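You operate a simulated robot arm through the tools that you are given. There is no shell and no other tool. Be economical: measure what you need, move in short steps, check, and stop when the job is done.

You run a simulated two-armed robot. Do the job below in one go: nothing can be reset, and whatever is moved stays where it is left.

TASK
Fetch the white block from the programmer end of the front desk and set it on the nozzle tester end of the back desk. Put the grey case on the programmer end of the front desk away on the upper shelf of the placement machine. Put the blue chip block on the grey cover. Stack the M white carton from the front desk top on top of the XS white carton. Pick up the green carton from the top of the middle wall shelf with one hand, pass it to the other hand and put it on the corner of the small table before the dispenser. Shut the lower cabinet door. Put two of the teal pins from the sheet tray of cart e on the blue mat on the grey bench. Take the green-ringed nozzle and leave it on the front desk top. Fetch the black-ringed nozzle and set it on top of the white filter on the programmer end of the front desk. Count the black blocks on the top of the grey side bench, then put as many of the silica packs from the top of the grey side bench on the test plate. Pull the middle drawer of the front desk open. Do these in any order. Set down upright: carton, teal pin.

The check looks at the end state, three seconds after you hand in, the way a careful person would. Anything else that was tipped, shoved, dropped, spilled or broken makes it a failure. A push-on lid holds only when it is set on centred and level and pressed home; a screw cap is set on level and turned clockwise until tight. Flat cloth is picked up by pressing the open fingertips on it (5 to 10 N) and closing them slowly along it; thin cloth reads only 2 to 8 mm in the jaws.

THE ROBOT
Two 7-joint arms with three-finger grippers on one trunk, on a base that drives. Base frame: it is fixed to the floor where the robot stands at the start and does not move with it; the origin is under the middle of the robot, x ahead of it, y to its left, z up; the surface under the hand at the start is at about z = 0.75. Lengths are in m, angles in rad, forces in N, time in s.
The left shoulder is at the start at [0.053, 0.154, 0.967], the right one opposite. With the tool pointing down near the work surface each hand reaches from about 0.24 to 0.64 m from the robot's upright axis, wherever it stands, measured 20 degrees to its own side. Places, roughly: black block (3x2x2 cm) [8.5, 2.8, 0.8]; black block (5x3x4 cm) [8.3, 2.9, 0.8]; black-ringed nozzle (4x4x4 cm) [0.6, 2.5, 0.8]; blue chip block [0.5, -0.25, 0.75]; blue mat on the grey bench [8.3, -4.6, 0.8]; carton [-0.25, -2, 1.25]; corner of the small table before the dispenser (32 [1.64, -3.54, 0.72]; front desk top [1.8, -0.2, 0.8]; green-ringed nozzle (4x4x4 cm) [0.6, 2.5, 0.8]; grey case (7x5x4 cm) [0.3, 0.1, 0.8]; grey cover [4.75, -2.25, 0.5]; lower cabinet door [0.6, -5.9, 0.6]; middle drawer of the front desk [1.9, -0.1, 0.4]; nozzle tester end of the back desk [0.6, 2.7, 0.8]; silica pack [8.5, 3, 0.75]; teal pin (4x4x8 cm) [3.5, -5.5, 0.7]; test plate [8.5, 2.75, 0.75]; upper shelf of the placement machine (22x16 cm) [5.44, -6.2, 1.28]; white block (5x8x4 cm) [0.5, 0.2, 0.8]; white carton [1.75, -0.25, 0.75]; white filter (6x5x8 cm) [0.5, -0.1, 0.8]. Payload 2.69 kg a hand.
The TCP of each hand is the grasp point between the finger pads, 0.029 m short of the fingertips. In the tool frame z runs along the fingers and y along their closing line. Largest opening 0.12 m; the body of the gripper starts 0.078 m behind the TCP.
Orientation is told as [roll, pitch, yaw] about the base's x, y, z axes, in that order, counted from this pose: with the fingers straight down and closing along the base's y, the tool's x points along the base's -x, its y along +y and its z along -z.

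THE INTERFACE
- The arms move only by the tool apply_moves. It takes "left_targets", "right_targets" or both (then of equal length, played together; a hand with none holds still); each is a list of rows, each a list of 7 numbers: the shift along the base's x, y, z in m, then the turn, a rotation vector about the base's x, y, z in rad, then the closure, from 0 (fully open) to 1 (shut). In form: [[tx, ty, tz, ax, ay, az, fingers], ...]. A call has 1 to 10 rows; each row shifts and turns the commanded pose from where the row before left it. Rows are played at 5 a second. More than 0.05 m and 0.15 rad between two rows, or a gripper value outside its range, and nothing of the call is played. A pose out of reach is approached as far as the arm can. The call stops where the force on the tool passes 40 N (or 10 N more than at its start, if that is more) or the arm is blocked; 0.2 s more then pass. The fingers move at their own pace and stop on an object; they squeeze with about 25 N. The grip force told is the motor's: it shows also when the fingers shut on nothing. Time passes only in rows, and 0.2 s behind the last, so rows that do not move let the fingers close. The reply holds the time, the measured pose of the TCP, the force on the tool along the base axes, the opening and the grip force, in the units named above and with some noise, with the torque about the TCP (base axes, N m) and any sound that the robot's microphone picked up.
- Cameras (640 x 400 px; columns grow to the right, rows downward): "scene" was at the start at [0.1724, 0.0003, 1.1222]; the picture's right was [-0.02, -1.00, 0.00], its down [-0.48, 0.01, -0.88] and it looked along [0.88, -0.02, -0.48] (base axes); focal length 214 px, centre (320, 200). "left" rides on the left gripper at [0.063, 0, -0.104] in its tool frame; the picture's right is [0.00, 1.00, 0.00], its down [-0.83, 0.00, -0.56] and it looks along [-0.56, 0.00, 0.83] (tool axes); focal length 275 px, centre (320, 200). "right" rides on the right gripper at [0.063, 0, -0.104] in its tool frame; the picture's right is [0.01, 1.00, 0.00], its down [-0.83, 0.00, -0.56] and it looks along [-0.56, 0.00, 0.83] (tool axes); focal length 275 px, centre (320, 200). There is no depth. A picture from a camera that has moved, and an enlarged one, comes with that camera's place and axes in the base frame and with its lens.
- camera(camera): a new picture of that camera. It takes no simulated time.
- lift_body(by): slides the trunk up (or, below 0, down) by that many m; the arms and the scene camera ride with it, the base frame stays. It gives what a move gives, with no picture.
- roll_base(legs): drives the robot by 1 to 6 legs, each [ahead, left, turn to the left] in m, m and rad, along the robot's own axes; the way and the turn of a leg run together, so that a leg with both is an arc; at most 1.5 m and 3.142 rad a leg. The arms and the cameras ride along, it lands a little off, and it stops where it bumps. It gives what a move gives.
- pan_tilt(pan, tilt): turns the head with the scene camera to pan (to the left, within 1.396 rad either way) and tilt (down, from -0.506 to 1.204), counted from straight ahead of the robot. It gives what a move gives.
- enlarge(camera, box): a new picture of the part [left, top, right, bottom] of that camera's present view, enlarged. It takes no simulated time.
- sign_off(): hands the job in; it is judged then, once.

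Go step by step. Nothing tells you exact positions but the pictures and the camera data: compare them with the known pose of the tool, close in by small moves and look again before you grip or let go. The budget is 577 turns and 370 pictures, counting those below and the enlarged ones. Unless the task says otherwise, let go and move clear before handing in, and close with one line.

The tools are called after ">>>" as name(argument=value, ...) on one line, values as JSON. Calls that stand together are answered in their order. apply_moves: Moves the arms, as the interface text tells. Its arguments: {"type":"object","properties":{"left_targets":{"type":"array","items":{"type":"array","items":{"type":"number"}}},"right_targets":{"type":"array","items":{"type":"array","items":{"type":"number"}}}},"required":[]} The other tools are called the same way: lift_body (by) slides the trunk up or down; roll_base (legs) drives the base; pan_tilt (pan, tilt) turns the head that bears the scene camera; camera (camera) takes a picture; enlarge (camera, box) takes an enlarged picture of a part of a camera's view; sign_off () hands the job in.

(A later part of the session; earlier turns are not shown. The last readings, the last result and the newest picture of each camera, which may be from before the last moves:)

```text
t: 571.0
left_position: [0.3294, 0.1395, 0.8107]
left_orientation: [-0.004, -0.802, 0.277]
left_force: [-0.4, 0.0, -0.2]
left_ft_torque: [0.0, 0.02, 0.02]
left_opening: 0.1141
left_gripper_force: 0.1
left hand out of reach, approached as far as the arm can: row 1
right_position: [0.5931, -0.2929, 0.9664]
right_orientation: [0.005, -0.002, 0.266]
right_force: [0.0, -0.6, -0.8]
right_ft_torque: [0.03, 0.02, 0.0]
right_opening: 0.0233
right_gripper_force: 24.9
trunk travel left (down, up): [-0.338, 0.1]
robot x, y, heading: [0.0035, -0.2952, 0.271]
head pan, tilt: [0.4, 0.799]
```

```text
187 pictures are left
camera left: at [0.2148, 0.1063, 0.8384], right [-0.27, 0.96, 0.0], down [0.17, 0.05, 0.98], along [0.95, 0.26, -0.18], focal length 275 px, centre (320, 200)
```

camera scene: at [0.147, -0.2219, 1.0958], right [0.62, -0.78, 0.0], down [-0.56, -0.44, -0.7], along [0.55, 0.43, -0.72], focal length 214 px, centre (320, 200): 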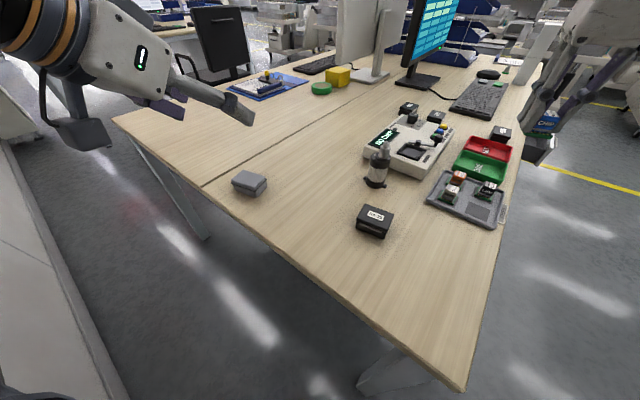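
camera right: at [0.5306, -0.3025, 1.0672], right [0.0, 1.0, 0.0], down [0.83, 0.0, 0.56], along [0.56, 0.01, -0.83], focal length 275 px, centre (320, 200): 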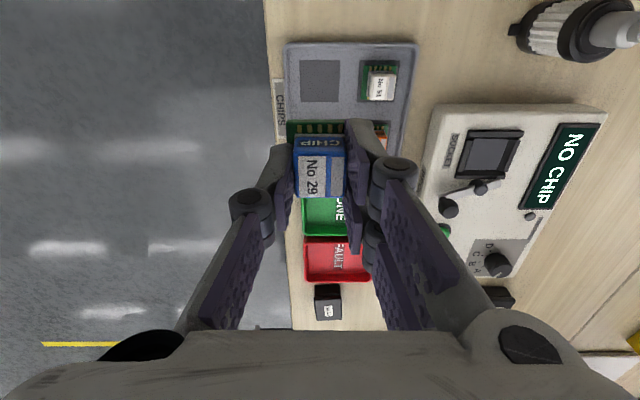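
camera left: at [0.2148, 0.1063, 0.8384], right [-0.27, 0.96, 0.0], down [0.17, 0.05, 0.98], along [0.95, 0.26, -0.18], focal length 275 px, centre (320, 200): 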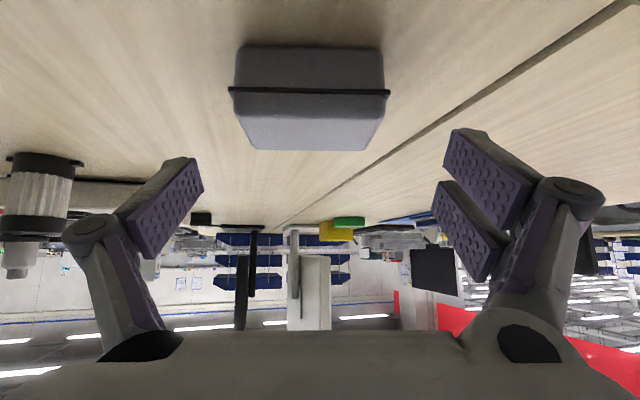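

Close. I make the last correction and lower to grip height.

>>> apply_moves(left_targets=[[0.004, -0.0055, -0.015, 0, 0, 0, 0.1], [0.001, 0, -0.012, 0, 0, 0, 0.1], [0, 0, -0.006, 0, 0, 0, 0.1]])

>>> camera(camera="left")

>>> enlarge(camera="scene", box=[150, 100, 330, 240])

```text
t: 571.8
left_position: [0.336, 0.1327, 0.7776]
left_orientation: [-0.004, -0.802, 0.277]
left_force: [0.2, -0.5, -0.2]
left_ft_torque: [0.02, -0.01, 0.0]
left_opening: 0.1081
left_gripper_force: 0.1
right_position: [0.5933, -0.2927, 0.9658]
right_orientation: [0.006, -0.003, 0.265]
right_force: [0.2, -0.5, -0.9]
right_ft_torque: [-0.01, 0.03, -0.01]
right_opening: 0.0234
right_gripper_force: 24.7
trunk travel left (down, up): [-0.338, 0.1]
robot x, y, heading: [0.0034, -0.2963, 0.273]
head pan, tilt: [0.4, 0.799]
```

```text
186 pictures are left
camera left: at [0.221, 0.1007, 0.8052], right [-0.27, 0.96, 0.0], down [0.17, 0.05, 0.98], along [0.95, 0.26, -0.18], focal length 275 px, centre (320, 200)
```

left: 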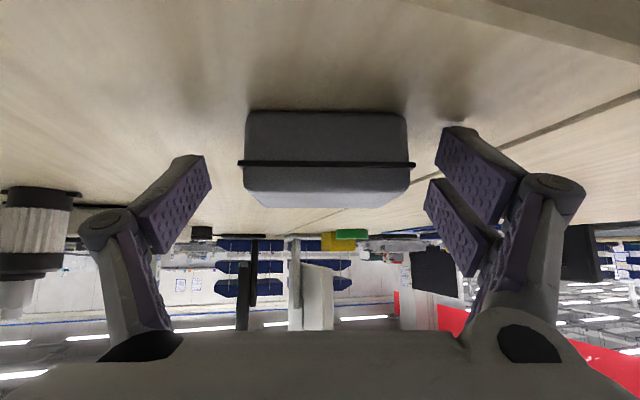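

```text
2.86 times, centred on (240, 170) of scene
camera zoom: at [0.147, -0.2219, 1.0959], right [0.62, -0.79, 0.0], down [-0.56, -0.44, -0.7], along [0.55, 0.43, -0.72], focal length 613 px, centre (549, 286)
```

zoom: 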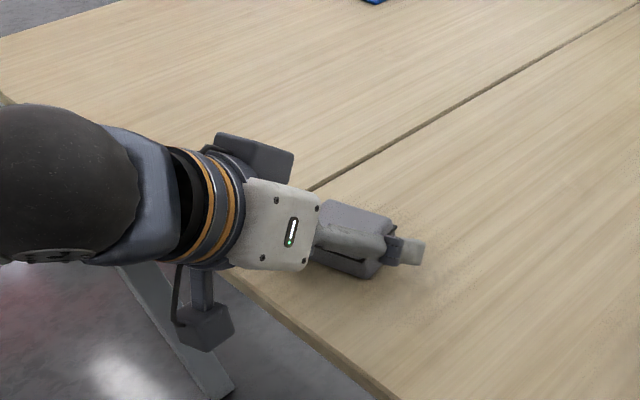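

Fingers straddle the case. Closing.

>>> apply_moves(left_targets=[[0, 0, 0, 0, 0, 0, 0.35], [0, 0, 0, 0, 0, 0, 1], [0, 0, 0, 0, 0, 0, 1], [0, 0, 0.02, 0, 0, 0, 1], [0, 0, 0.04, 0, 0, 0, 1], [0, 0, 0.04, 0, 0, 0, 1]])

>>> camera(camera="left")

```text
t: 572.4
left_position: [0.3356, 0.1366, 0.7844]
left_orientation: [0.01, -0.818, 0.275]
left_force: [-4.4, 1.0, 14.1]
left_ft_torque: [0.18, 0.27, 0.02]
left_opening: 0.0656
left_gripper_force: 24.5
right_position: [0.592, -0.2916, 0.9648]
right_orientation: [0.004, -0.003, 0.269]
right_force: [-0.2, 0.5, -0.9]
right_ft_torque: [0.02, 0.04, 0.0]
right_opening: 0.0233
right_gripper_force: 25.2
trunk travel left (down, up): [-0.338, 0.1]
robot x, y, heading: [0.0024, -0.2966, 0.268]
head pan, tilt: [0.4, 0.799]
stopped in row 2 (left hand): the force on the tool passed its limit at 50 N (the readings are from after the stop); the commanded pose is now the measured one
```

```text
184 pictures are left
camera left: at [0.2217, 0.1035, 0.8088], right [-0.27, 0.96, 0.01], down [0.16, 0.03, 0.99], along [0.95, 0.27, -0.16], focal length 275 px, centre (320, 200)
```

left: 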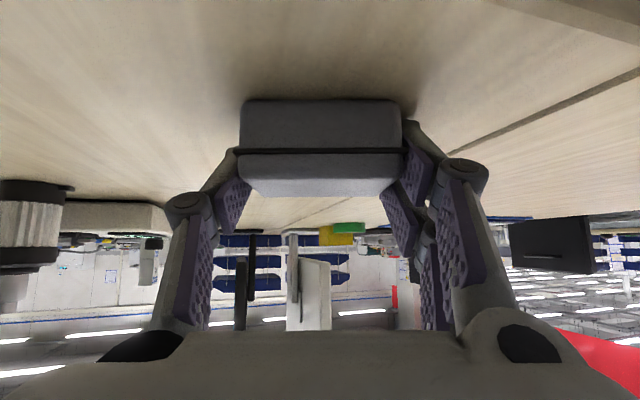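

The fingertips pressed the desk while closing, but the case is gripped at 0.066. I lift gently.

>>> apply_moves(left_targets=[[0, 0, 0.01, 0, 0, 0, 1], [0, 0, 0.03, 0, 0, 0, 1], [0, 0, 0.04, 0, 0, 0, 1], [0, 0, 0.04, 0, 0, 0, 1], [0, 0, 0.04, 0, 0, 0, 1]])

>>> camera(camera="left")

>>> camera(camera="scene")

```text
t: 573.6
left_position: [0.3375, 0.1365, 0.9426]
left_orientation: [0.009, -0.811, 0.274]
left_force: [0.6, 0.6, -1.3]
left_ft_torque: [-0.01, 0.03, -0.02]
left_opening: 0.0656
left_gripper_force: 25.1
right_position: [0.5921, -0.2911, 0.967]
right_orientation: [0.004, -0.003, 0.266]
right_force: [-0.2, 0.7, -0.7]
right_ft_torque: [-0.02, -0.02, 0.0]
right_opening: 0.023
right_gripper_force: 24.7
trunk travel left (down, up): [-0.338, 0.1]
robot x, y, heading: [0.006, -0.2952, 0.271]
head pan, tilt: [0.4, 0.799]
```

```text
183 pictures are left
camera left: at [0.2226, 0.1039, 0.9684], right [-0.27, 0.96, 0.01], down [0.16, 0.04, 0.99], along [0.95, 0.27, -0.17], focal length 275 px, centre (320, 200)
```

left: 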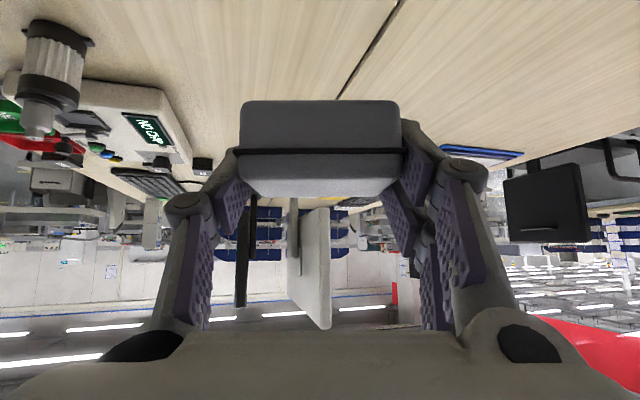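

```text
182 pictures are left
camera scene: at [0.1466, -0.2216, 1.0959], right [0.62, -0.78, 0.0], down [-0.56, -0.44, -0.7], along [0.55, 0.43, -0.72], focal length 214 px, centre (320, 200)
```

scene: 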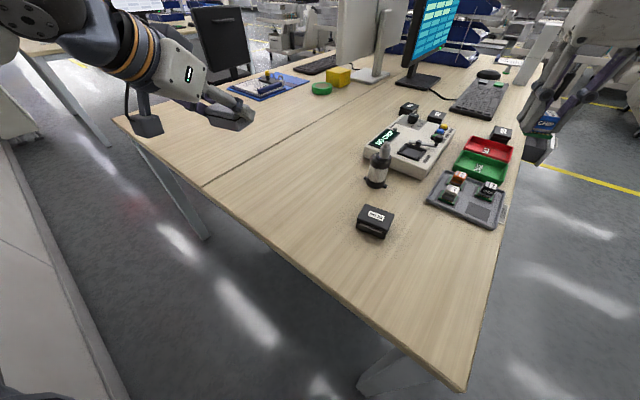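

Case held level. I drive to the bin: back to the y ≈ -2.9 aisle and east to x ≈ 4.6.

>>> roll_base(legs=[[0, 0, -0.27], [0, -1.0, 0], [1.0, 0, 0], [0, -1.3, 0], [0.8, -0.3, 0], [1.4, 0, 0]])

>>> pan_tilt(pan=0.2, tilt=0.4)

>>> camera(camera="scene")

```text
t: 607.9
left_position: [3.6679, -2.4797, 0.9418]
left_orientation: [0.008, -0.81, 0.032]
left_force: [0.9, -0.7, -1.0]
left_ft_torque: [0.0, -0.01, -0.05]
left_opening: 0.0654
left_gripper_force: 24.9
right_position: [3.8121, -2.9582, 0.9652]
right_orientation: [0.006, -0.003, 0.025]
right_force: [0.7, 0.8, 0.0]
right_ft_torque: [0.02, 0.01, 0.0]
right_opening: 0.0232
right_gripper_force: 25.0
trunk travel left (down, up): [-0.338, 0.1]
robot x, y, heading: [3.2403, -2.821, 0.029]
head pan, tilt: [0.4, 0.799]
```

```text
t: 608.7
left_position: [3.668, -2.48, 0.9415]
left_orientation: [0.01, -0.811, 0.033]
left_force: [-0.2, 0.6, -1.0]
left_ft_torque: [-0.01, 0.03, 0.02]
left_opening: 0.0653
left_gripper_force: 25.5
right_position: [3.8111, -2.9581, 0.9661]
right_orientation: [0.007, -0.003, 0.026]
right_force: [1.1, -0.1, 0.2]
right_ft_torque: [0.01, -0.01, 0.0]
right_opening: 0.0232
right_gripper_force: 25.2
trunk travel left (down, up): [-0.338, 0.1]
robot x, y, heading: [3.2404, -2.8211, 0.033]
head pan, tilt: [0.201, 0.4]
```

```text
181 pictures are left
camera scene: at [3.4126, -2.7947, 1.1309], right [0.23, -0.97, 0.0], down [-0.38, -0.09, -0.92], along [0.9, 0.21, -0.39], focal length 214 px, centre (320, 200)
```

scene: 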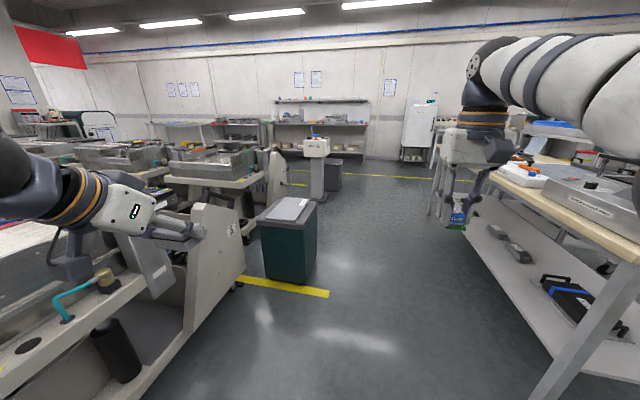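

The bin with the grey lid is at about [4.68,-2.3]. I pass it on the south, turn west on its east side, so the right hand faces the lid.

>>> roll_base(legs=[[0, -0.12, -0.033], [1.4, 0, 0], [0.6, 0, 0], [0, 0, 3.11]])

>>> pan_tilt(pan=-0.4, tilt=0.5)

>>> camera(camera="scene")

```text
t: 627.2
left_position: [4.794, -3.2557, 0.942]
left_orientation: [0.009, -0.812, 3.107]
left_force: [0.1, -0.7, -1.2]
left_ft_torque: [0.0, -0.03, 0.02]
left_opening: 0.0655
left_gripper_force: 25.0
right_position: [4.6842, -2.7689, 0.9669]
right_orientation: [0.006, -0.002, 3.1]
right_force: [0.2, -0.6, -0.9]
right_ft_torque: [0.02, -0.01, 0.0]
right_opening: 0.0232
right_gripper_force: 25.3
trunk travel left (down, up): [-0.338, 0.1]
robot x, y, heading: [5.2441, -2.9465, 3.1]
head pan, tilt: [0.201, 0.4]
```

```text
t: 628.2
left_position: [4.7955, -3.2545, 0.9411]
left_orientation: [0.01, -0.811, 3.107]
left_force: [0.1, -0.5, -0.3]
left_ft_torque: [-0.01, -0.02, -0.02]
left_opening: 0.0655
left_gripper_force: 25.2
right_position: [4.6846, -2.7681, 0.9659]
right_orientation: [0.006, -0.004, 3.098]
right_force: [-0.3, -0.3, -1.0]
right_ft_torque: [0.02, 0.0, -0.05]
right_opening: 0.0233
right_gripper_force: 24.9
trunk travel left (down, up): [-0.338, 0.1]
robot x, y, heading: [5.2456, -2.9421, 3.101]
head pan, tilt: [-0.4, 0.499]
```

```text
180 pictures are left
camera scene: at [5.0792, -2.9012, 1.1218], right [0.43, 0.9, 0.0], down [0.43, -0.2, -0.88], along [-0.79, 0.37, -0.48], focal length 214 px, centre (320, 200)
```

scene: 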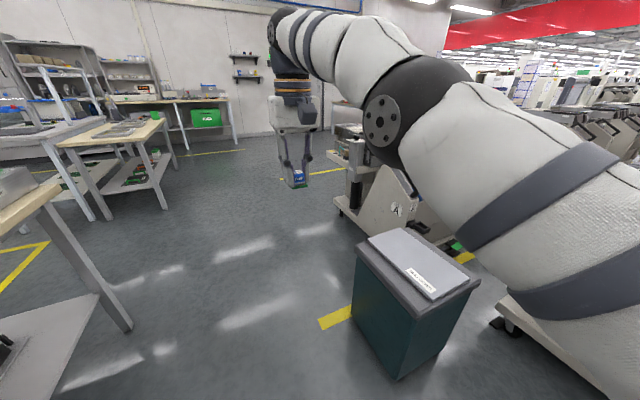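

The lid plate centre is about [4.68, -2.30, 0.5]. I strafe right 0.5 m and lower the trunk in stages.

>>> roll_base(legs=[[0, -0.48, 0.03]])

>>> lift_body(by=-0.15)

>>> camera(camera="right")

>>> camera(camera="scene")

```text
t: 632.4
left_position: [4.8155, -2.7812, 0.9427]
left_orientation: [0.01, -0.814, 3.132]
left_force: [-0.1, -0.1, -0.7]
left_ft_torque: [-0.01, -0.03, 0.01]
left_opening: 0.0654
left_gripper_force: 25.3
right_position: [4.6927, -2.2987, 0.9666]
right_orientation: [0.004, -0.002, 3.123]
right_force: [0.2, -0.6, -0.9]
right_ft_torque: [-0.03, 0.0, 0.03]
right_opening: 0.0231
right_gripper_force: 24.7
trunk travel left (down, up): [-0.338, 0.1]
robot x, y, heading: [5.2575, -2.4599, 3.126]
head pan, tilt: [-0.4, 0.499]
```

```text
t: 634.1
left_position: [4.8165, -2.7834, 0.7921]
left_orientation: [0.009, -0.814, 3.131]
left_force: [0.2, 0.4, -1.3]
left_ft_torque: [0.0, -0.01, 0.03]
left_opening: 0.0653
left_gripper_force: 24.7
right_position: [4.6933, -2.3009, 0.8174]
right_orientation: [0.004, -0.005, 3.124]
right_force: [0.5, 0.6, -0.8]
right_ft_torque: [0.01, 0.0, 0.02]
right_opening: 0.0229
right_gripper_force: 25.1
trunk travel left (down, up): [-0.188, 0.25]
robot x, y, heading: [5.256, -2.4605, 3.131]
head pan, tilt: [-0.4, 0.499]
```

```text
179 pictures are left
camera right: at [4.7562, -2.3009, 0.9195], right [-0.01, -1.0, 0.01], down [-0.83, 0.01, 0.56], along [-0.56, 0.0, -0.83], focal length 275 px, centre (320, 200)
```

right: 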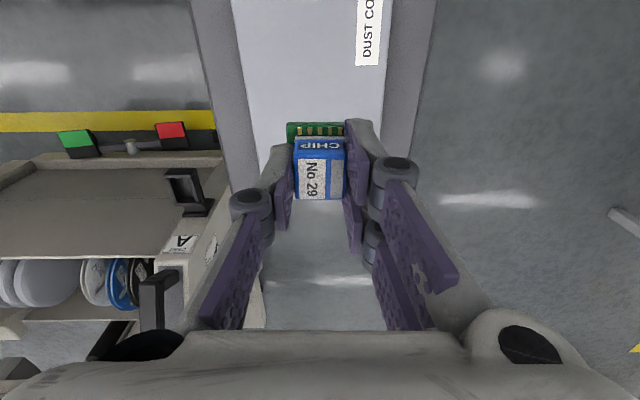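

```text
178 pictures are left
camera scene: at [5.0516, -2.4202, 0.969], right [0.4, 0.92, 0.0], down [0.44, -0.19, -0.88], along [-0.8, 0.35, -0.48], focal length 214 px, centre (320, 200)
```

scene: 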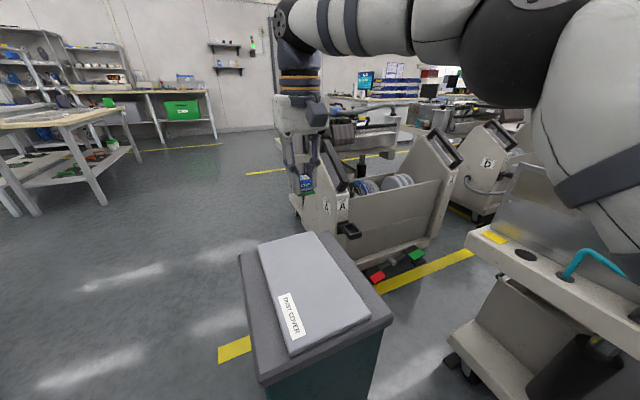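

The grey dust cover spans x 4.46–4.83, y -2.38 to -2.2; the chip is over it. I lower the trunk another 15 cm and check.

>>> lift_body(by=-0.15)

>>> camera(camera="right")

>>> camera(camera="scene")

```text
t: 635.9
left_position: [4.8165, -2.7831, 0.6417]
left_orientation: [0.01, -0.814, 3.134]
left_force: [1.1, 1.1, -0.5]
left_ft_torque: [0.0, -0.04, 0.0]
left_opening: 0.0655
left_gripper_force: 25.5
right_position: [4.692, -2.2994, 0.6663]
right_orientation: [0.004, -0.004, 3.125]
right_force: [1.3, -0.2, -0.2]
right_ft_torque: [0.01, 0.01, 0.01]
right_opening: 0.0234
right_gripper_force: 25.3
trunk travel left (down, up): [-0.038, 0.4]
robot x, y, heading: [5.2598, -2.4635, 3.129]
head pan, tilt: [-0.4, 0.499]
```

```text
177 pictures are left
camera right: at [4.7563, -2.3009, 0.7693], right [-0.01, -1.0, 0.0], down [-0.83, 0.01, 0.56], along [-0.56, 0.0, -0.83], focal length 275 px, centre (320, 200)
```

right: 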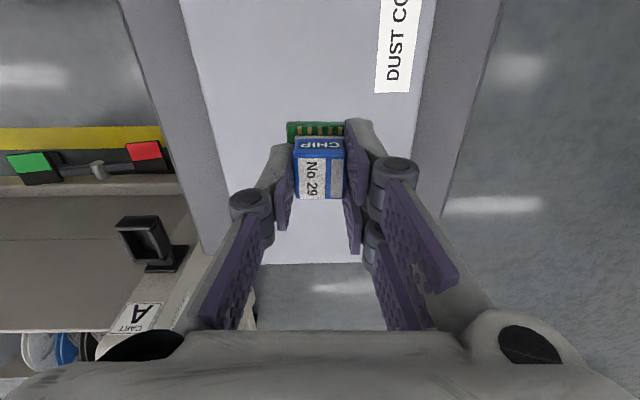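

```text
176 pictures are left
camera scene: at [4.9964, -2.4194, 0.8004], right [0.4, 0.92, 0.0], down [0.44, -0.19, -0.88], along [-0.8, 0.35, -0.48], focal length 214 px, centre (320, 200)
```

scene: 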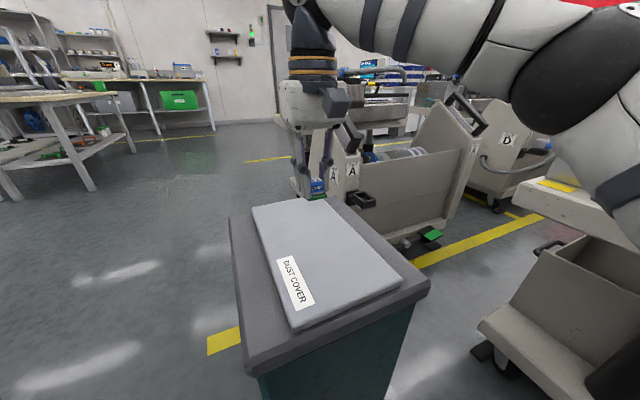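

Cover top is around z 0.48–0.50. I lower the chip toward it.

>>> apply_moves(right_targets=[[-0.01, 0, -0.04, 0, 0, 0, 1], [-0.01, 0, -0.04, 0, 0, 0, 1], [0, 0, -0.03, 0, 0, 0, 1]])

>>> enlarge(camera="scene", box=[230, 130, 430, 300])

```text
t: 636.7
left_position: [4.8156, -2.7822, 0.6424]
left_orientation: [0.009, -0.811, 3.134]
left_force: [0.5, -0.9, 0.0]
left_ft_torque: [0.0, -0.01, 0.01]
left_opening: 0.0655
left_gripper_force: 24.8
right_position: [4.6734, -2.2996, 0.5574]
right_orientation: [0.006, -0.004, 3.124]
right_force: [0.4, 0.5, -0.2]
right_ft_torque: [-0.02, 0.02, 0.0]
right_opening: 0.0232
right_gripper_force: 24.8
trunk travel left (down, up): [-0.038, 0.4]
robot x, y, heading: [5.256, -2.4584, 3.13]
head pan, tilt: [-0.4, 0.499]
```

```text
2.35 times, centred on (330, 215) of scene
camera zoom: at [4.9962, -2.4194, 0.8003], right [0.4, 0.92, 0.0], down [0.44, -0.19, -0.88], along [-0.8, 0.35, -0.48], focal length 505 px, centre (296, 165)
```

zoom: 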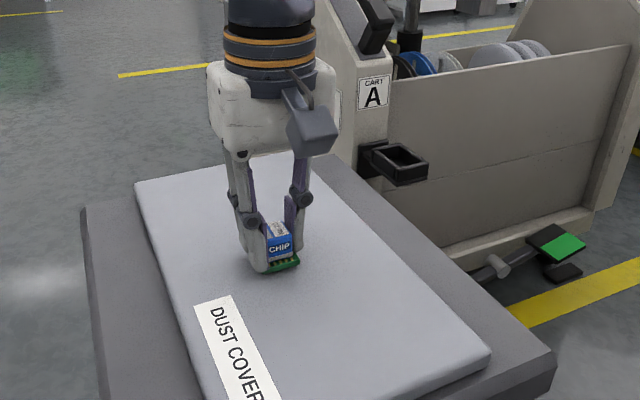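

Just above the cover. I lower to contact in small steps.

>>> apply_moves(right_targets=[[0, 0, -0.007, 0, 0, 0, 1], [0, 0, -0.005, 0, 0, 0, 1], [0, 0, -0.004, 0, 0, 0, 1], [0, 0, -0.004, 0, 0, 0, 1]])

```text
t: 637.4
left_position: [4.8166, -2.7814, 0.6422]
left_orientation: [0.008, -0.813, 3.133]
left_force: [-0.4, -0.3, -0.3]
left_ft_torque: [0.0, 0.02, 0.0]
left_opening: 0.0654
left_gripper_force: 24.6
right_position: [4.6731, -2.2989, 0.5522]
right_orientation: [0.008, -0.015, 3.122]
right_force: [4.2, 0.5, 18.3]
right_ft_torque: [0.05, -0.35, 0.01]
right_opening: 0.0232
right_gripper_force: 24.8
trunk travel left (down, up): [-0.038, 0.4]
robot x, y, heading: [5.2541, -2.4611, 3.128]
head pan, tilt: [-0.4, 0.499]
stopped in row 3 (right hand): the force on the tool passed its limit at 45 N (the readings are from after the stop); the commanded pose is now the measured one
```

Contact. I ease up, open, and rise.

>>> apply_moves(right_targets=[[0, 0, 0.002, 0, 0, 0, 1], [0, 0, 0, 0, 0, 0, 0.7], [0, 0, 0, 0, 0, 0, 0.6], [0, 0, 0.02, 0, 0, 0, 0.6], [0, 0, 0.04, 0, 0, 0, 0.55], [0, 0, 0.05, 0, 0, 0, 0.5], [0, 0, 0.04, 0, 0, 0, 0.4]])

>>> enlarge(camera="scene", box=[230, 130, 430, 300])

```text
t: 639.0
left_position: [4.8152, -2.7823, 0.6429]
left_orientation: [0.01, -0.811, 3.133]
left_force: [0.4, 0.6, -0.9]
left_ft_torque: [-0.03, -0.04, -0.03]
left_opening: 0.0655
left_gripper_force: 24.7
right_position: [4.6709, -2.2988, 0.7024]
right_orientation: [0.01, -0.011, 3.123]
right_force: [-1.1, 0.8, 0.1]
right_ft_torque: [-0.02, 0.0, -0.04]
right_opening: 0.0722
right_gripper_force: 0.0
trunk travel left (down, up): [-0.038, 0.4]
robot x, y, heading: [5.2576, -2.4611, 3.129]
head pan, tilt: [-0.4, 0.499]
```

```text
2.35 times, centred on (330, 215) of scene
camera zoom: at [4.9963, -2.4193, 0.8004], right [0.4, 0.92, 0.0], down [0.44, -0.19, -0.88], along [-0.8, 0.35, -0.48], focal length 505 px, centre (296, 165)
```

zoom: 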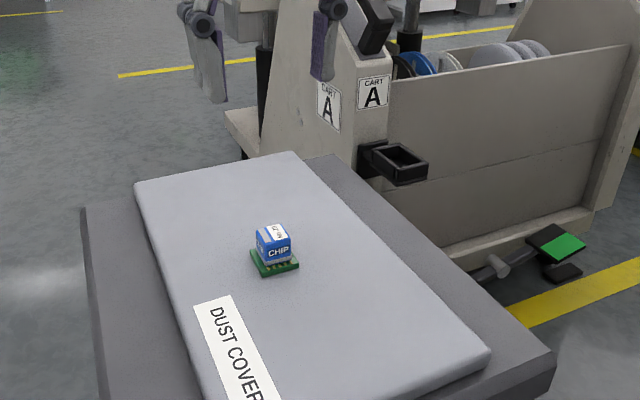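

The chip sits on the grey cover. I raise the trunk and drive round to the placement machine near [5.44, -6.2].

>>> lift_body(by=0.3)

>>> roll_base(legs=[[0, 0.53, 0], [-1.25, 0, 0], [0, 1.0, 0], [0, 1.0, 0], [0, 0, 1.571]])

>>> pan_tilt(pan=-0.4, tilt=0.1)

>>> camera(camera="scene")

```text
t: 642.0
left_position: [4.8151, -2.7821, 0.9412]
left_orientation: [0.008, -0.811, 3.131]
left_force: [-0.7, 0.1, -0.4]
left_ft_torque: [-0.01, -0.01, -0.01]
left_opening: 0.0655
left_gripper_force: 24.6
right_position: [4.7236, -2.3009, 1.1048]
right_orientation: [0.008, -0.224, 3.125]
right_force: [0.3, 0.4, -0.5]
right_ft_torque: [-0.02, 0.03, -0.01]
right_opening: 0.0721
right_gripper_force: 0.1
trunk travel left (down, up): [-0.338, 0.1]
robot x, y, heading: [5.2565, -2.4593, 3.126]
head pan, tilt: [-0.4, 0.499]
```

```text
t: 671.3
left_position: [6.8131, -5.4029, 0.9422]
left_orientation: [0.009, -0.811, -1.567]
left_force: [-0.4, 0.3, -1.2]
left_ft_torque: [0.02, -0.02, -0.03]
left_opening: 0.0653
left_gripper_force: 25.4
right_position: [6.3327, -5.5004, 1.1043]
right_orientation: [0.01, -0.227, -1.576]
right_force: [1.2, 0.3, 0.5]
right_ft_torque: [0.0, 0.0, 0.01]
right_opening: 0.072
right_gripper_force: 0.1
trunk travel left (down, up): [-0.338, 0.1]
robot x, y, heading: [6.4854, -4.9676, -1.571]
head pan, tilt: [-0.4, 0.499]
```

```text
t: 672.2
left_position: [6.8129, -5.4027, 0.9424]
left_orientation: [0.009, -0.813, -1.568]
left_force: [-0.1, -0.6, -0.3]
left_ft_torque: [0.01, 0.0, 0.01]
left_opening: 0.0653
left_gripper_force: 25.3
right_position: [6.3325, -5.4998, 1.1042]
right_orientation: [0.009, -0.225, -1.576]
right_force: [0.3, -0.5, 0.4]
right_ft_torque: [0.0, 0.01, 0.0]
right_opening: 0.0721
right_gripper_force: 0.0
trunk travel left (down, up): [-0.338, 0.1]
robot x, y, heading: [6.4828, -4.9646, -1.573]
head pan, tilt: [-0.4, 0.099]
```

```text
173 pictures are left
camera scene: at [6.4488, -5.1293, 1.1588], right [-0.92, 0.39, 0.0], down [0.04, 0.09, -0.99], along [-0.39, -0.92, -0.1], focal length 214 px, centre (320, 200)
```

scene: 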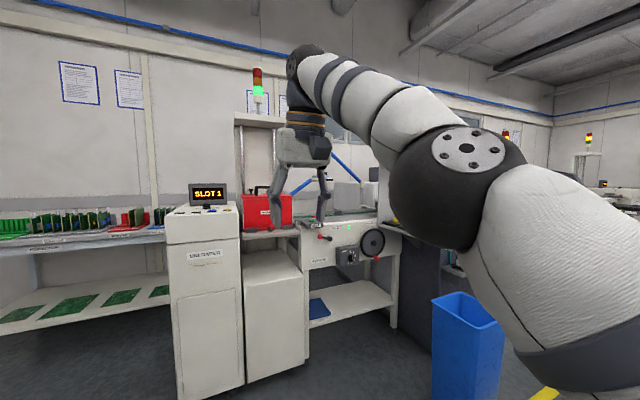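

The machine is further right. I level the right hand and strafe right to x ≈ 5.5, then look.

>>> apply_moves(right_targets=[[0, 0.02, -0.03, 0.1125, 0, 0, 0.3], [0, 0.02, -0.03, 0.1125, 0, 0, 0.3], [-0.01, 0.02, -0.03, 0, 0, 0, 0.3]])

>>> roll_base(legs=[[0.06, 0, 0], [0, -0.95, 0]])

>>> pan_tilt(pan=0, tilt=0.1)

>>> camera(camera="scene")

```text
t: 673.0
left_position: [6.8117, -5.4013, 0.9417]
left_orientation: [0.009, -0.812, -1.569]
left_force: [0.1, 0.8, -0.8]
left_ft_torque: [0.0, -0.02, 0.0]
left_opening: 0.0656
left_gripper_force: 24.8
right_position: [6.3215, -5.4409, 1.0155]
right_orientation: [0.01, -0.002, -1.576]
right_force: [0.3, -1.4, -0.2]
right_ft_torque: [0.03, -0.03, 0.02]
right_opening: 0.0841
right_gripper_force: 0.0
trunk travel left (down, up): [-0.338, 0.1]
robot x, y, heading: [6.4848, -4.9655, -1.574]
head pan, tilt: [-0.4, 0.099]
```

```text
t: 681.0
left_position: [5.881, -5.4609, 0.9416]
left_orientation: [0.008, -0.812, -1.567]
left_force: [0.2, 0.6, -0.9]
left_ft_torque: [0.01, 0.01, 0.02]
left_opening: 0.0653
left_gripper_force: 24.9
right_position: [5.3906, -5.5007, 1.0159]
right_orientation: [0.007, -0.002, -1.577]
right_force: [0.6, 0.2, -0.3]
right_ft_torque: [0.03, -0.01, -0.02]
right_opening: 0.0839
right_gripper_force: 0.1
trunk travel left (down, up): [-0.338, 0.1]
robot x, y, heading: [5.5561, -5.0245, -1.572]
head pan, tilt: [-0.4, 0.099]
```

```text
t: 681.9
left_position: [5.8806, -5.4605, 0.9418]
left_orientation: [0.009, -0.812, -1.567]
left_force: [-0.1, 0.3, -1.0]
left_ft_torque: [0.02, 0.02, -0.02]
left_opening: 0.0651
left_gripper_force: 24.7
right_position: [5.391, -5.5006, 1.0137]
right_orientation: [0.008, -0.002, -1.577]
right_force: [0.1, -0.4, 0.7]
right_ft_torque: [-0.02, 0.04, 0.01]
right_opening: 0.0837
right_gripper_force: 0.2
trunk travel left (down, up): [-0.338, 0.1]
robot x, y, heading: [5.552, -5.024, -1.572]
head pan, tilt: [0.0, 0.099]
```

```text
172 pictures are left
camera scene: at [5.5529, -5.196, 1.1589], right [-1.0, 0.0, 0.0], down [0.0, 0.1, -1.0], along [0.0, -0.99, -0.1], focal length 214 px, centre (320, 200)
```

scene: 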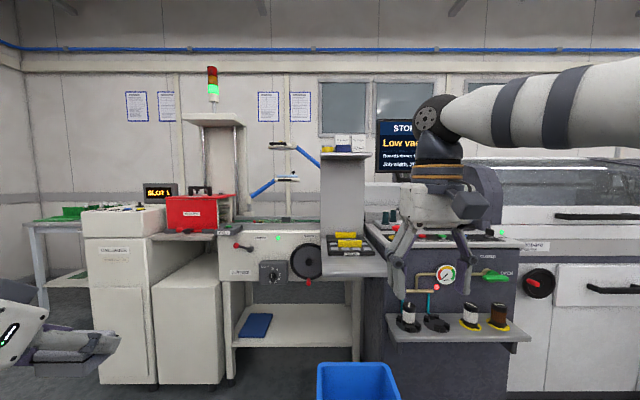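

I see the small two-tier shelf: upper shelf near pixel (345,157) with a few items on it. I zoom in.

>>> enlarge(camera="scene", box=[300, 110, 400, 180])

>>> enlarge(camera="scene", box=[280, 110, 440, 380])

```text
5.71 times, centred on (350, 145) of scene
camera zoom: at [5.5529, -5.196, 1.1589], right [-1.0, 0.0, 0.0], down [0.0, 0.1, -1.0], along [0.0, -0.99, -0.1], focal length 1226 px, centre (149, 514)
```

zoom: 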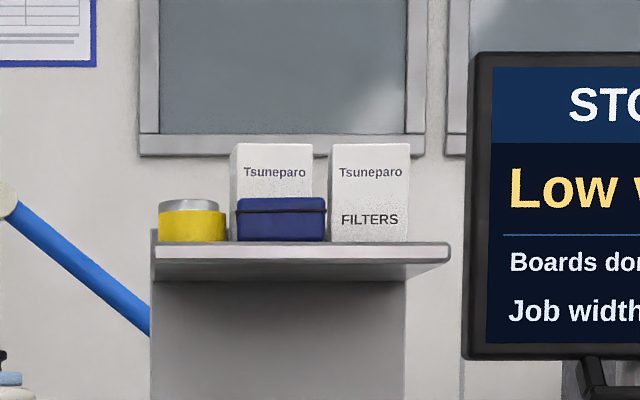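

```text
1.48 times, centred on (360, 245) of scene
camera zoom: at [5.5529, -5.196, 1.1589], right [-1.0, 0.0, 0.0], down [0.0, 0.1, -1.0], along [0.0, -0.99, -0.1], focal length 318 px, centre (261, 133)
```

zoom: 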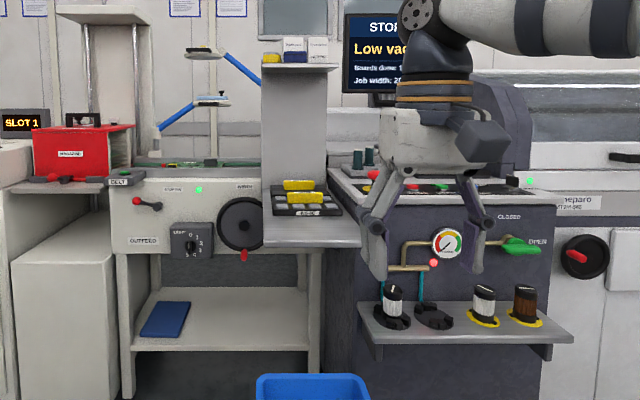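

The upper shelf holds a yellow reel, a blue case and two white boxes; the space at its right (west) end looks free. I need a top view: raise the trunk and tilt the right hand's camera toward the shelf.

>>> lift_body(by=0.1)

>>> apply_moves(right_targets=[[0, -0.01, 0.035, -0.14, 0, 0, 0.1], [0, -0.01, 0.035, -0.14, 0, 0, 0.1], [0, -0.01, 0.035, -0.14, 0, 0, 0.1], [0, -0.01, 0.035, -0.14, 0, 0, 0], [0, -0.01, 0.035, -0.14, 0, 0, 0]])

>>> camera(camera="right")

```text
t: 683.2
left_position: [5.8815, -5.4615, 1.0414]
left_orientation: [0.007, -0.811, -1.565]
left_force: [-0.3, 0.5, -1.1]
left_ft_torque: [0.0, 0.0, -0.02]
left_opening: 0.0655
left_gripper_force: 25.2
right_position: [5.3897, -5.5, 1.1132]
right_orientation: [0.005, -0.001, -1.574]
right_force: [-0.3, -0.6, -0.4]
right_ft_torque: [0.06, -0.01, -0.01]
right_opening: 0.084
right_gripper_force: 0.1
trunk travel left (down, up): [-0.438, 0.0]
robot x, y, heading: [5.5565, -5.0199, -1.577]
head pan, tilt: [0.0, 0.099]
```

```text
t: 684.4
left_position: [5.8807, -5.4611, 1.0426]
left_orientation: [0.005, -0.813, -1.566]
left_force: [-0.5, 0.1, -0.5]
left_ft_torque: [-0.01, -0.01, -0.02]
left_opening: 0.0656
left_gripper_force: 25.4
right_position: [5.3896, -5.5486, 1.2929]
right_orientation: [0.011, -0.704, -1.576]
right_force: [0.2, -0.2, 0.6]
right_ft_torque: [-0.01, -0.01, 0.02]
right_opening: 0.12
right_gripper_force: 0.1
trunk travel left (down, up): [-0.438, 0.0]
robot x, y, heading: [5.5511, -5.0269, -1.572]
head pan, tilt: [0.0, 0.099]
```

```text
169 pictures are left
camera right: at [5.3892, -5.4343, 1.3304], right [1.0, 0.0, 0.01], down [0.0, -0.27, 0.96], along [0.01, -0.96, -0.27], focal length 275 px, centre (320, 200)
```

right: 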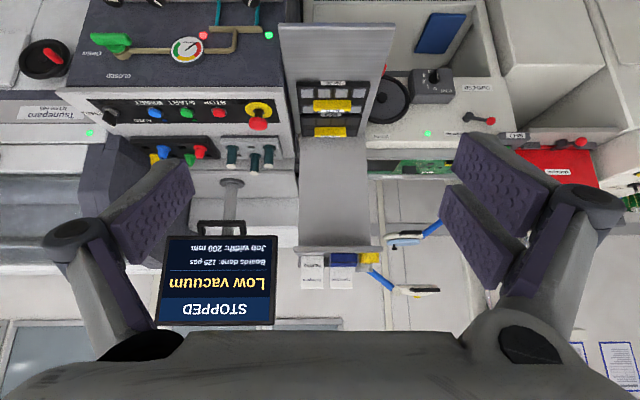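

I enlarge the shelf region.

>>> enlarge(camera="right", box=[285, 225, 395, 305])

```text
5.00 times, centred on (340, 265) of right
camera zoom: at [5.3892, -5.4343, 1.3304], right [1.0, 0.0, 0.01], down [0.0, -0.27, 0.96], along [0.01, -0.96, -0.27], focal length 1376 px, centre (220, -125)
```

zoom: 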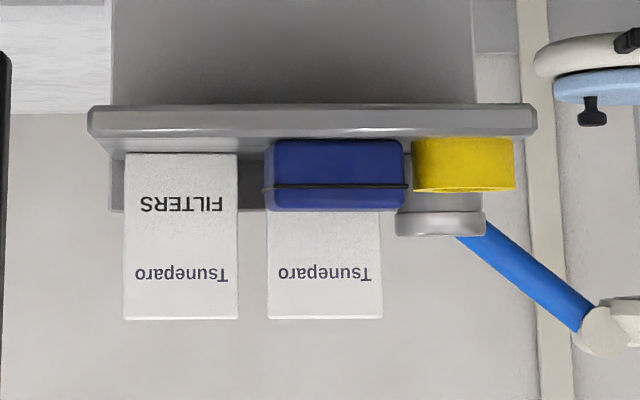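

The upper shelf (z ≈ 1.27) is free at its west end (x 5.326–5.412, about 13 cm deep). The blue bin blocks the front, so I'll approach from the east side. I restore the right hand, move to about [6.05,-5.5] and face west.

>>> apply_moves(right_targets=[[0, 0.02, -0.03, 0.14, 0, 0, 0.3], [0, 0.02, -0.03, 0.14, 0, 0, 0.3], [0, 0.02, -0.03, 0.14, 0, 0, 0.3], [0, 0.02, -0.03, 0.14, 0, 0, 0.3], [0, 0.02, -0.03, 0.14, 0, 0, 0.3]])

>>> roll_base(legs=[[0, 0.5, 0], [0.45, 0, 0], [0, 0, -1.571]])

>>> pan_tilt(pan=0.7, tilt=0.5)

>>> camera(camera="scene")

```text
t: 685.6
left_position: [5.8807, -5.4622, 1.0422]
left_orientation: [0.009, -0.811, -1.568]
left_force: [0.3, 0.4, -1.0]
left_ft_torque: [0.03, -0.01, 0.02]
left_opening: 0.0652
left_gripper_force: 24.9
right_position: [5.3922, -5.4505, 1.1409]
right_orientation: [0.006, 0.001, -1.575]
right_force: [-0.5, -0.4, -0.3]
right_ft_torque: [0.03, 0.03, 0.02]
right_opening: 0.084
right_gripper_force: 0.2
trunk travel left (down, up): [-0.438, 0.0]
robot x, y, heading: [5.553, -5.0239, -1.575]
head pan, tilt: [0.0, 0.099]
```

```text
t: 696.1
left_position: [5.6194, -5.7988, 1.0426]
left_orientation: [0.009, -0.812, -3.132]
left_force: [-0.4, 0.5, -1.2]
left_ft_torque: [-0.03, 0.01, -0.01]
left_opening: 0.0654
left_gripper_force: 24.8
right_position: [5.6271, -5.3103, 1.1397]
right_orientation: [0.007, -0.001, -3.138]
right_force: [0.4, 1.2, 0.6]
right_ft_torque: [0.02, -0.04, -0.01]
right_opening: 0.0842
right_gripper_force: 0.1
trunk travel left (down, up): [-0.438, 0.0]
robot x, y, heading: [6.053, -5.4689, -3.136]
head pan, tilt: [0.0, 0.099]
```

```text
t: 697.2
left_position: [5.6199, -5.799, 1.0412]
left_orientation: [0.008, -0.813, -3.129]
left_force: [-0.1, -0.2, -0.5]
left_ft_torque: [0.02, 0.01, -0.01]
left_opening: 0.0655
left_gripper_force: 25.0
right_position: [5.626, -5.3115, 1.1404]
right_orientation: [0.006, -0.003, -3.14]
right_force: [-0.2, -0.2, 0.5]
right_ft_torque: [0.01, 0.0, -0.03]
right_opening: 0.084
right_gripper_force: 0.0
trunk travel left (down, up): [-0.438, 0.0]
robot x, y, heading: [6.0541, -5.4665, -3.134]
head pan, tilt: [0.7, 0.499]
```

```text
167 pictures are left
camera scene: at [5.9833, -5.5255, 1.2362], right [-0.65, 0.76, 0.0], down [0.36, 0.31, -0.88], along [-0.67, -0.57, -0.48], focal length 214 px, centre (320, 200)
```

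scene: 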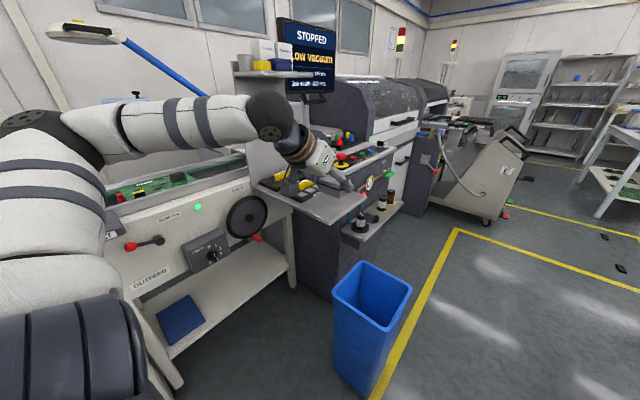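

Now I have the layout: bin east edge x ≈ 5.54, table front y ≈ -6.32, lower plate in front of the rack at z ≈ 0.88. I raise and pull in the left hand before moving into the gap.

>>> apply_moves(left_targets=[[0.02, 0, 0.04, 0, 0, 0, 1], [0.02, 0, 0.04, 0, 0, 0, 1], [0.02, 0, 0.04, 0, 0, 0, 1], [0.015, 0, 0.045, 0, 0, 0, 1], [0.01, 0, 0.045, 0, 0, 0, 1], [0, 0, 0.045, 0, 0, 0, 1], [0, 0, 0.045, 0, 0, 0, 1]])

>>> camera(camera="left")

```text
t: 698.8
left_position: [5.7049, -5.7993, 1.3436]
left_orientation: [0.013, -0.812, -3.133]
left_force: [-0.2, -0.5, -1.0]
left_ft_torque: [-0.01, -0.03, 0.01]
left_opening: 0.0653
left_gripper_force: 25.2
right_position: [5.626, -5.3094, 1.1409]
right_orientation: [0.007, 0.0, -3.138]
right_force: [-0.4, 0.7, -0.3]
right_ft_torque: [-0.02, 0.03, 0.03]
right_opening: 0.0838
right_gripper_force: 0.2
trunk travel left (down, up): [-0.438, 0.0]
robot x, y, heading: [6.0554, -5.4701, -3.14]
head pan, tilt: [0.7, 0.499]
```

```text
166 pictures are left
camera left: at [5.8229, -5.7973, 1.3695], right [0.01, -1.0, 0.01], down [-0.17, 0.01, 0.99], along [-0.99, -0.01, -0.17], focal length 275 px, centre (320, 200)
```

left: 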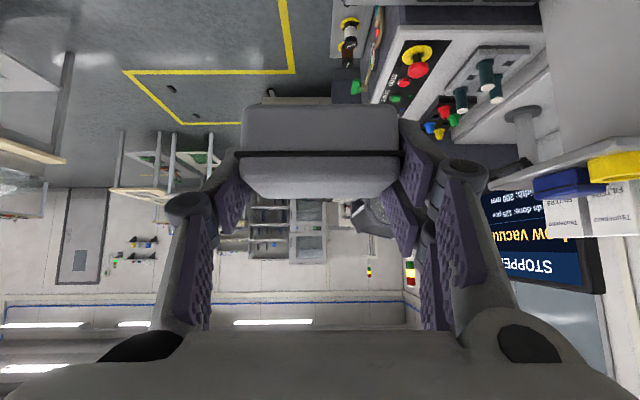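

I zoom on the shelf from this hand camera to refine positions.

>>> enlarge(camera="left", box=[460, 90, 640, 300])

```text
1.90 times, centred on (550, 195) of left
camera zoom: at [5.8229, -5.7973, 1.3695], right [0.01, -1.0, 0.01], down [-0.17, 0.01, 0.99], along [-0.99, -0.01, -0.17], focal length 524 px, centre (-118, 210)
```

zoom: 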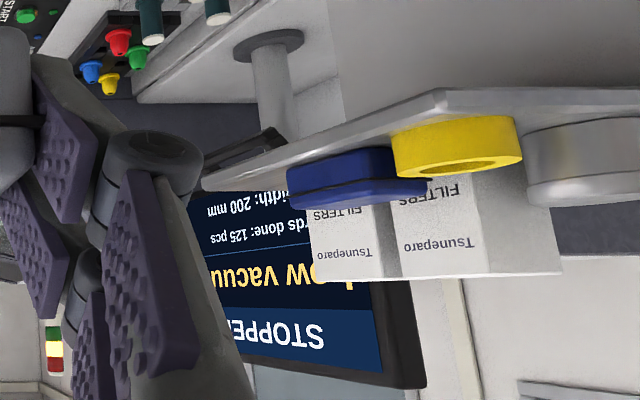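

I refine: shelf z ≈ 1.27, blue case from x = 5.412, free spot centre [5.350,-6.182]. I turn the base to heading 150° first, then yaw the hand to point south-west.

>>> roll_base(legs=[[0, 0, -0.52]])

>>> apply_moves(left_targets=[[0, 0, 0, 0, 0, 0.145, 1], [0, 0, 0, 0, 0, 0.145, 1], [0, 0, 0, 0, 0, 0.145, 1], [0, 0, 0, 0, 0, 0.145, 1], [0, 0, 0, 0, 0, 0.145, 1], [0, 0, 0, 0, 0, 0.145, 1], [0, 0, 0, 0, 0, 0.145, 1], [0, 0, 0, 0, 0, 0.145, 1], [0, 0, 0, 0, 0, 0.145, 1]])

>>> camera(camera="left")

```text
t: 700.6
left_position: [5.5884, -5.5863, 1.3429]
left_orientation: [0.009, -0.811, 2.64]
left_force: [0.4, 0.1, -1.0]
left_ft_torque: [0.02, 0.02, 0.01]
left_opening: 0.0655
left_gripper_force: 24.8
right_position: [5.7586, -5.1217, 1.1389]
right_orientation: [0.008, -0.003, 2.631]
right_force: [1.4, 0.1, -0.2]
right_ft_torque: [-0.03, -0.04, -0.02]
right_opening: 0.0841
right_gripper_force: 0.0
trunk travel left (down, up): [-0.438, 0.0]
robot x, y, heading: [6.0557, -5.4708, 2.634]
head pan, tilt: [0.7, 0.499]
```

```text
t: 702.6
left_position: [5.5759, -5.581, 1.3414]
left_orientation: [0.006, -0.814, -2.334]
left_force: [0.2, 0.4, -0.5]
left_ft_torque: [-0.04, -0.03, 0.05]
left_opening: 0.0656
left_gripper_force: 24.6
left hand out of reach, approached as far as the arm can: row 6, 7
right_position: [5.7587, -5.1204, 1.1398]
right_orientation: [0.007, 0.0, 2.633]
right_force: [-0.8, 0.0, -0.2]
right_ft_torque: [-0.05, -0.01, -0.04]
right_opening: 0.0837
right_gripper_force: 0.2
trunk travel left (down, up): [-0.438, 0.0]
robot x, y, heading: [6.0531, -5.4666, 2.635]
head pan, tilt: [0.7, 0.499]
```

```text
164 pictures are left
camera left: at [5.6566, -5.4942, 1.3673], right [0.72, -0.69, 0.01], down [-0.12, -0.12, 0.99], along [-0.68, -0.71, -0.17], focal length 275 px, centre (320, 200)
```

left: 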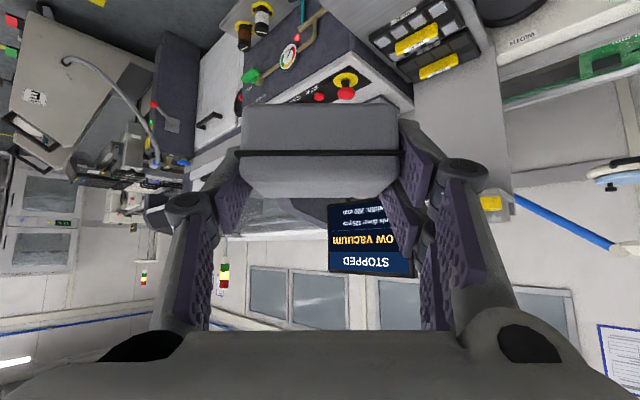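

The hand now points south-west, case level. I move the base into the gap (about [5.94,-5.93]), staying clear of the bin.

>>> roll_base(legs=[[-0.126, 0.46, 0]])

>>> camera(camera="left")

>>> camera(camera="scene")

```text
t: 706.7
left_position: [5.464, -6.0423, 1.3412]
left_orientation: [0.009, -0.811, -2.339]
left_force: [-0.1, -0.3, -1.4]
left_ft_torque: [0.01, -0.02, 0.0]
left_opening: 0.0656
left_gripper_force: 24.9
right_position: [5.647, -5.5825, 1.1405]
right_orientation: [0.007, -0.003, 2.631]
right_force: [0.5, -0.4, 0.6]
right_ft_torque: [0.03, -0.03, 0.01]
right_opening: 0.0837
right_gripper_force: 0.0
trunk travel left (down, up): [-0.438, 0.0]
robot x, y, heading: [5.9414, -5.9293, 2.632]
head pan, tilt: [0.7, 0.499]
```

```text
163 pictures are left
camera left: at [5.5448, -5.9561, 1.3674], right [0.72, -0.69, 0.01], down [-0.12, -0.12, 0.99], along [-0.68, -0.71, -0.17], focal length 275 px, centre (320, 200)
```

left: 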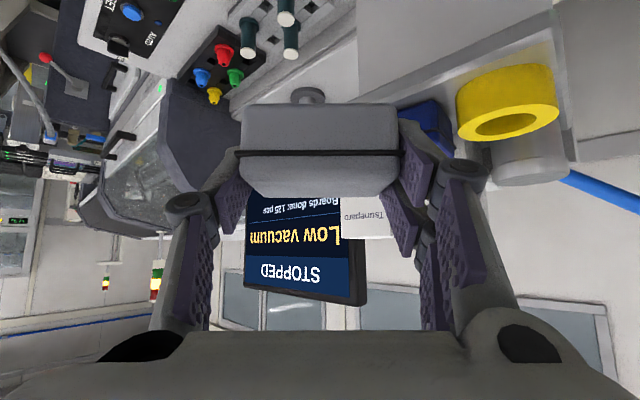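

```text
162 pictures are left
camera scene: at [5.8514, -5.9452, 1.2361], right [-0.19, 0.98, 0.0], down [0.47, 0.09, -0.88], along [-0.86, -0.17, -0.48], focal length 214 px, centre (320, 200)
```

scene: 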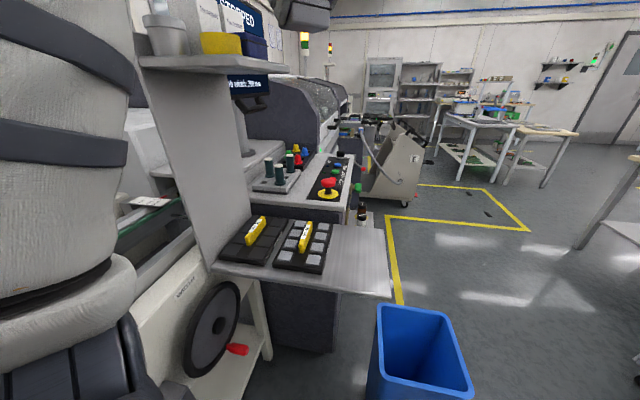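

In position. First I move west in front of the shelf, staying clear of the blue case.

>>> apply_moves(left_targets=[[-0.04, 0, 0.003, 0, 0, 0, 1], [-0.04, 0, 0.003, 0, 0, 0, 1], [-0.036, 0, 0, 0, 0, 0, 1]])

>>> camera(camera="left")

>>> camera(camera="scene")

```text
t: 707.5
left_position: [5.3966, -6.0438, 1.3376]
left_orientation: [0.007, -0.813, -2.34]
left_force: [0.9, 0.1, -0.4]
left_ft_torque: [0.01, -0.04, 0.03]
left_opening: 0.0654
left_gripper_force: 24.4
left hand out of reach, approached as far as the arm can: row 2, 3
right_position: [5.6485, -5.5827, 1.1416]
right_orientation: [0.006, -0.004, 2.63]
right_force: [1.3, -0.5, -0.3]
right_ft_torque: [0.01, 0.04, 0.0]
right_opening: 0.084
right_gripper_force: 0.0
trunk travel left (down, up): [-0.438, 0.0]
robot x, y, heading: [5.9437, -5.9307, 2.63]
head pan, tilt: [0.7, 0.499]
```

```text
161 pictures are left
camera left: at [5.4785, -5.9579, 1.3624], right [0.72, -0.69, 0.01], down [-0.12, -0.11, 0.99], along [-0.68, -0.71, -0.17], focal length 275 px, centre (320, 200)
```

left: 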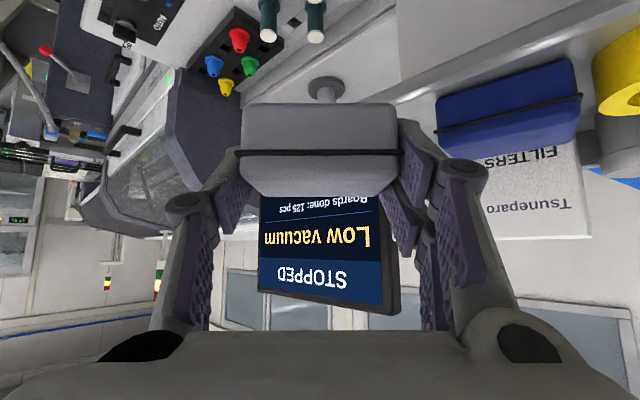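

```text
160 pictures are left
camera scene: at [5.8524, -5.9454, 1.2364], right [-0.19, 0.98, 0.0], down [0.47, 0.09, -0.88], along [-0.86, -0.17, -0.48], focal length 214 px, centre (320, 200)
```

scene: 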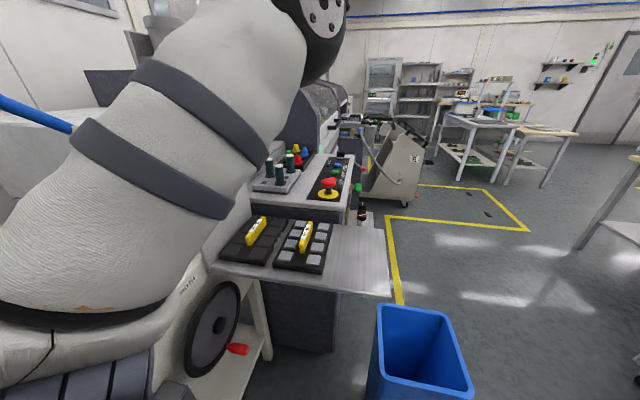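

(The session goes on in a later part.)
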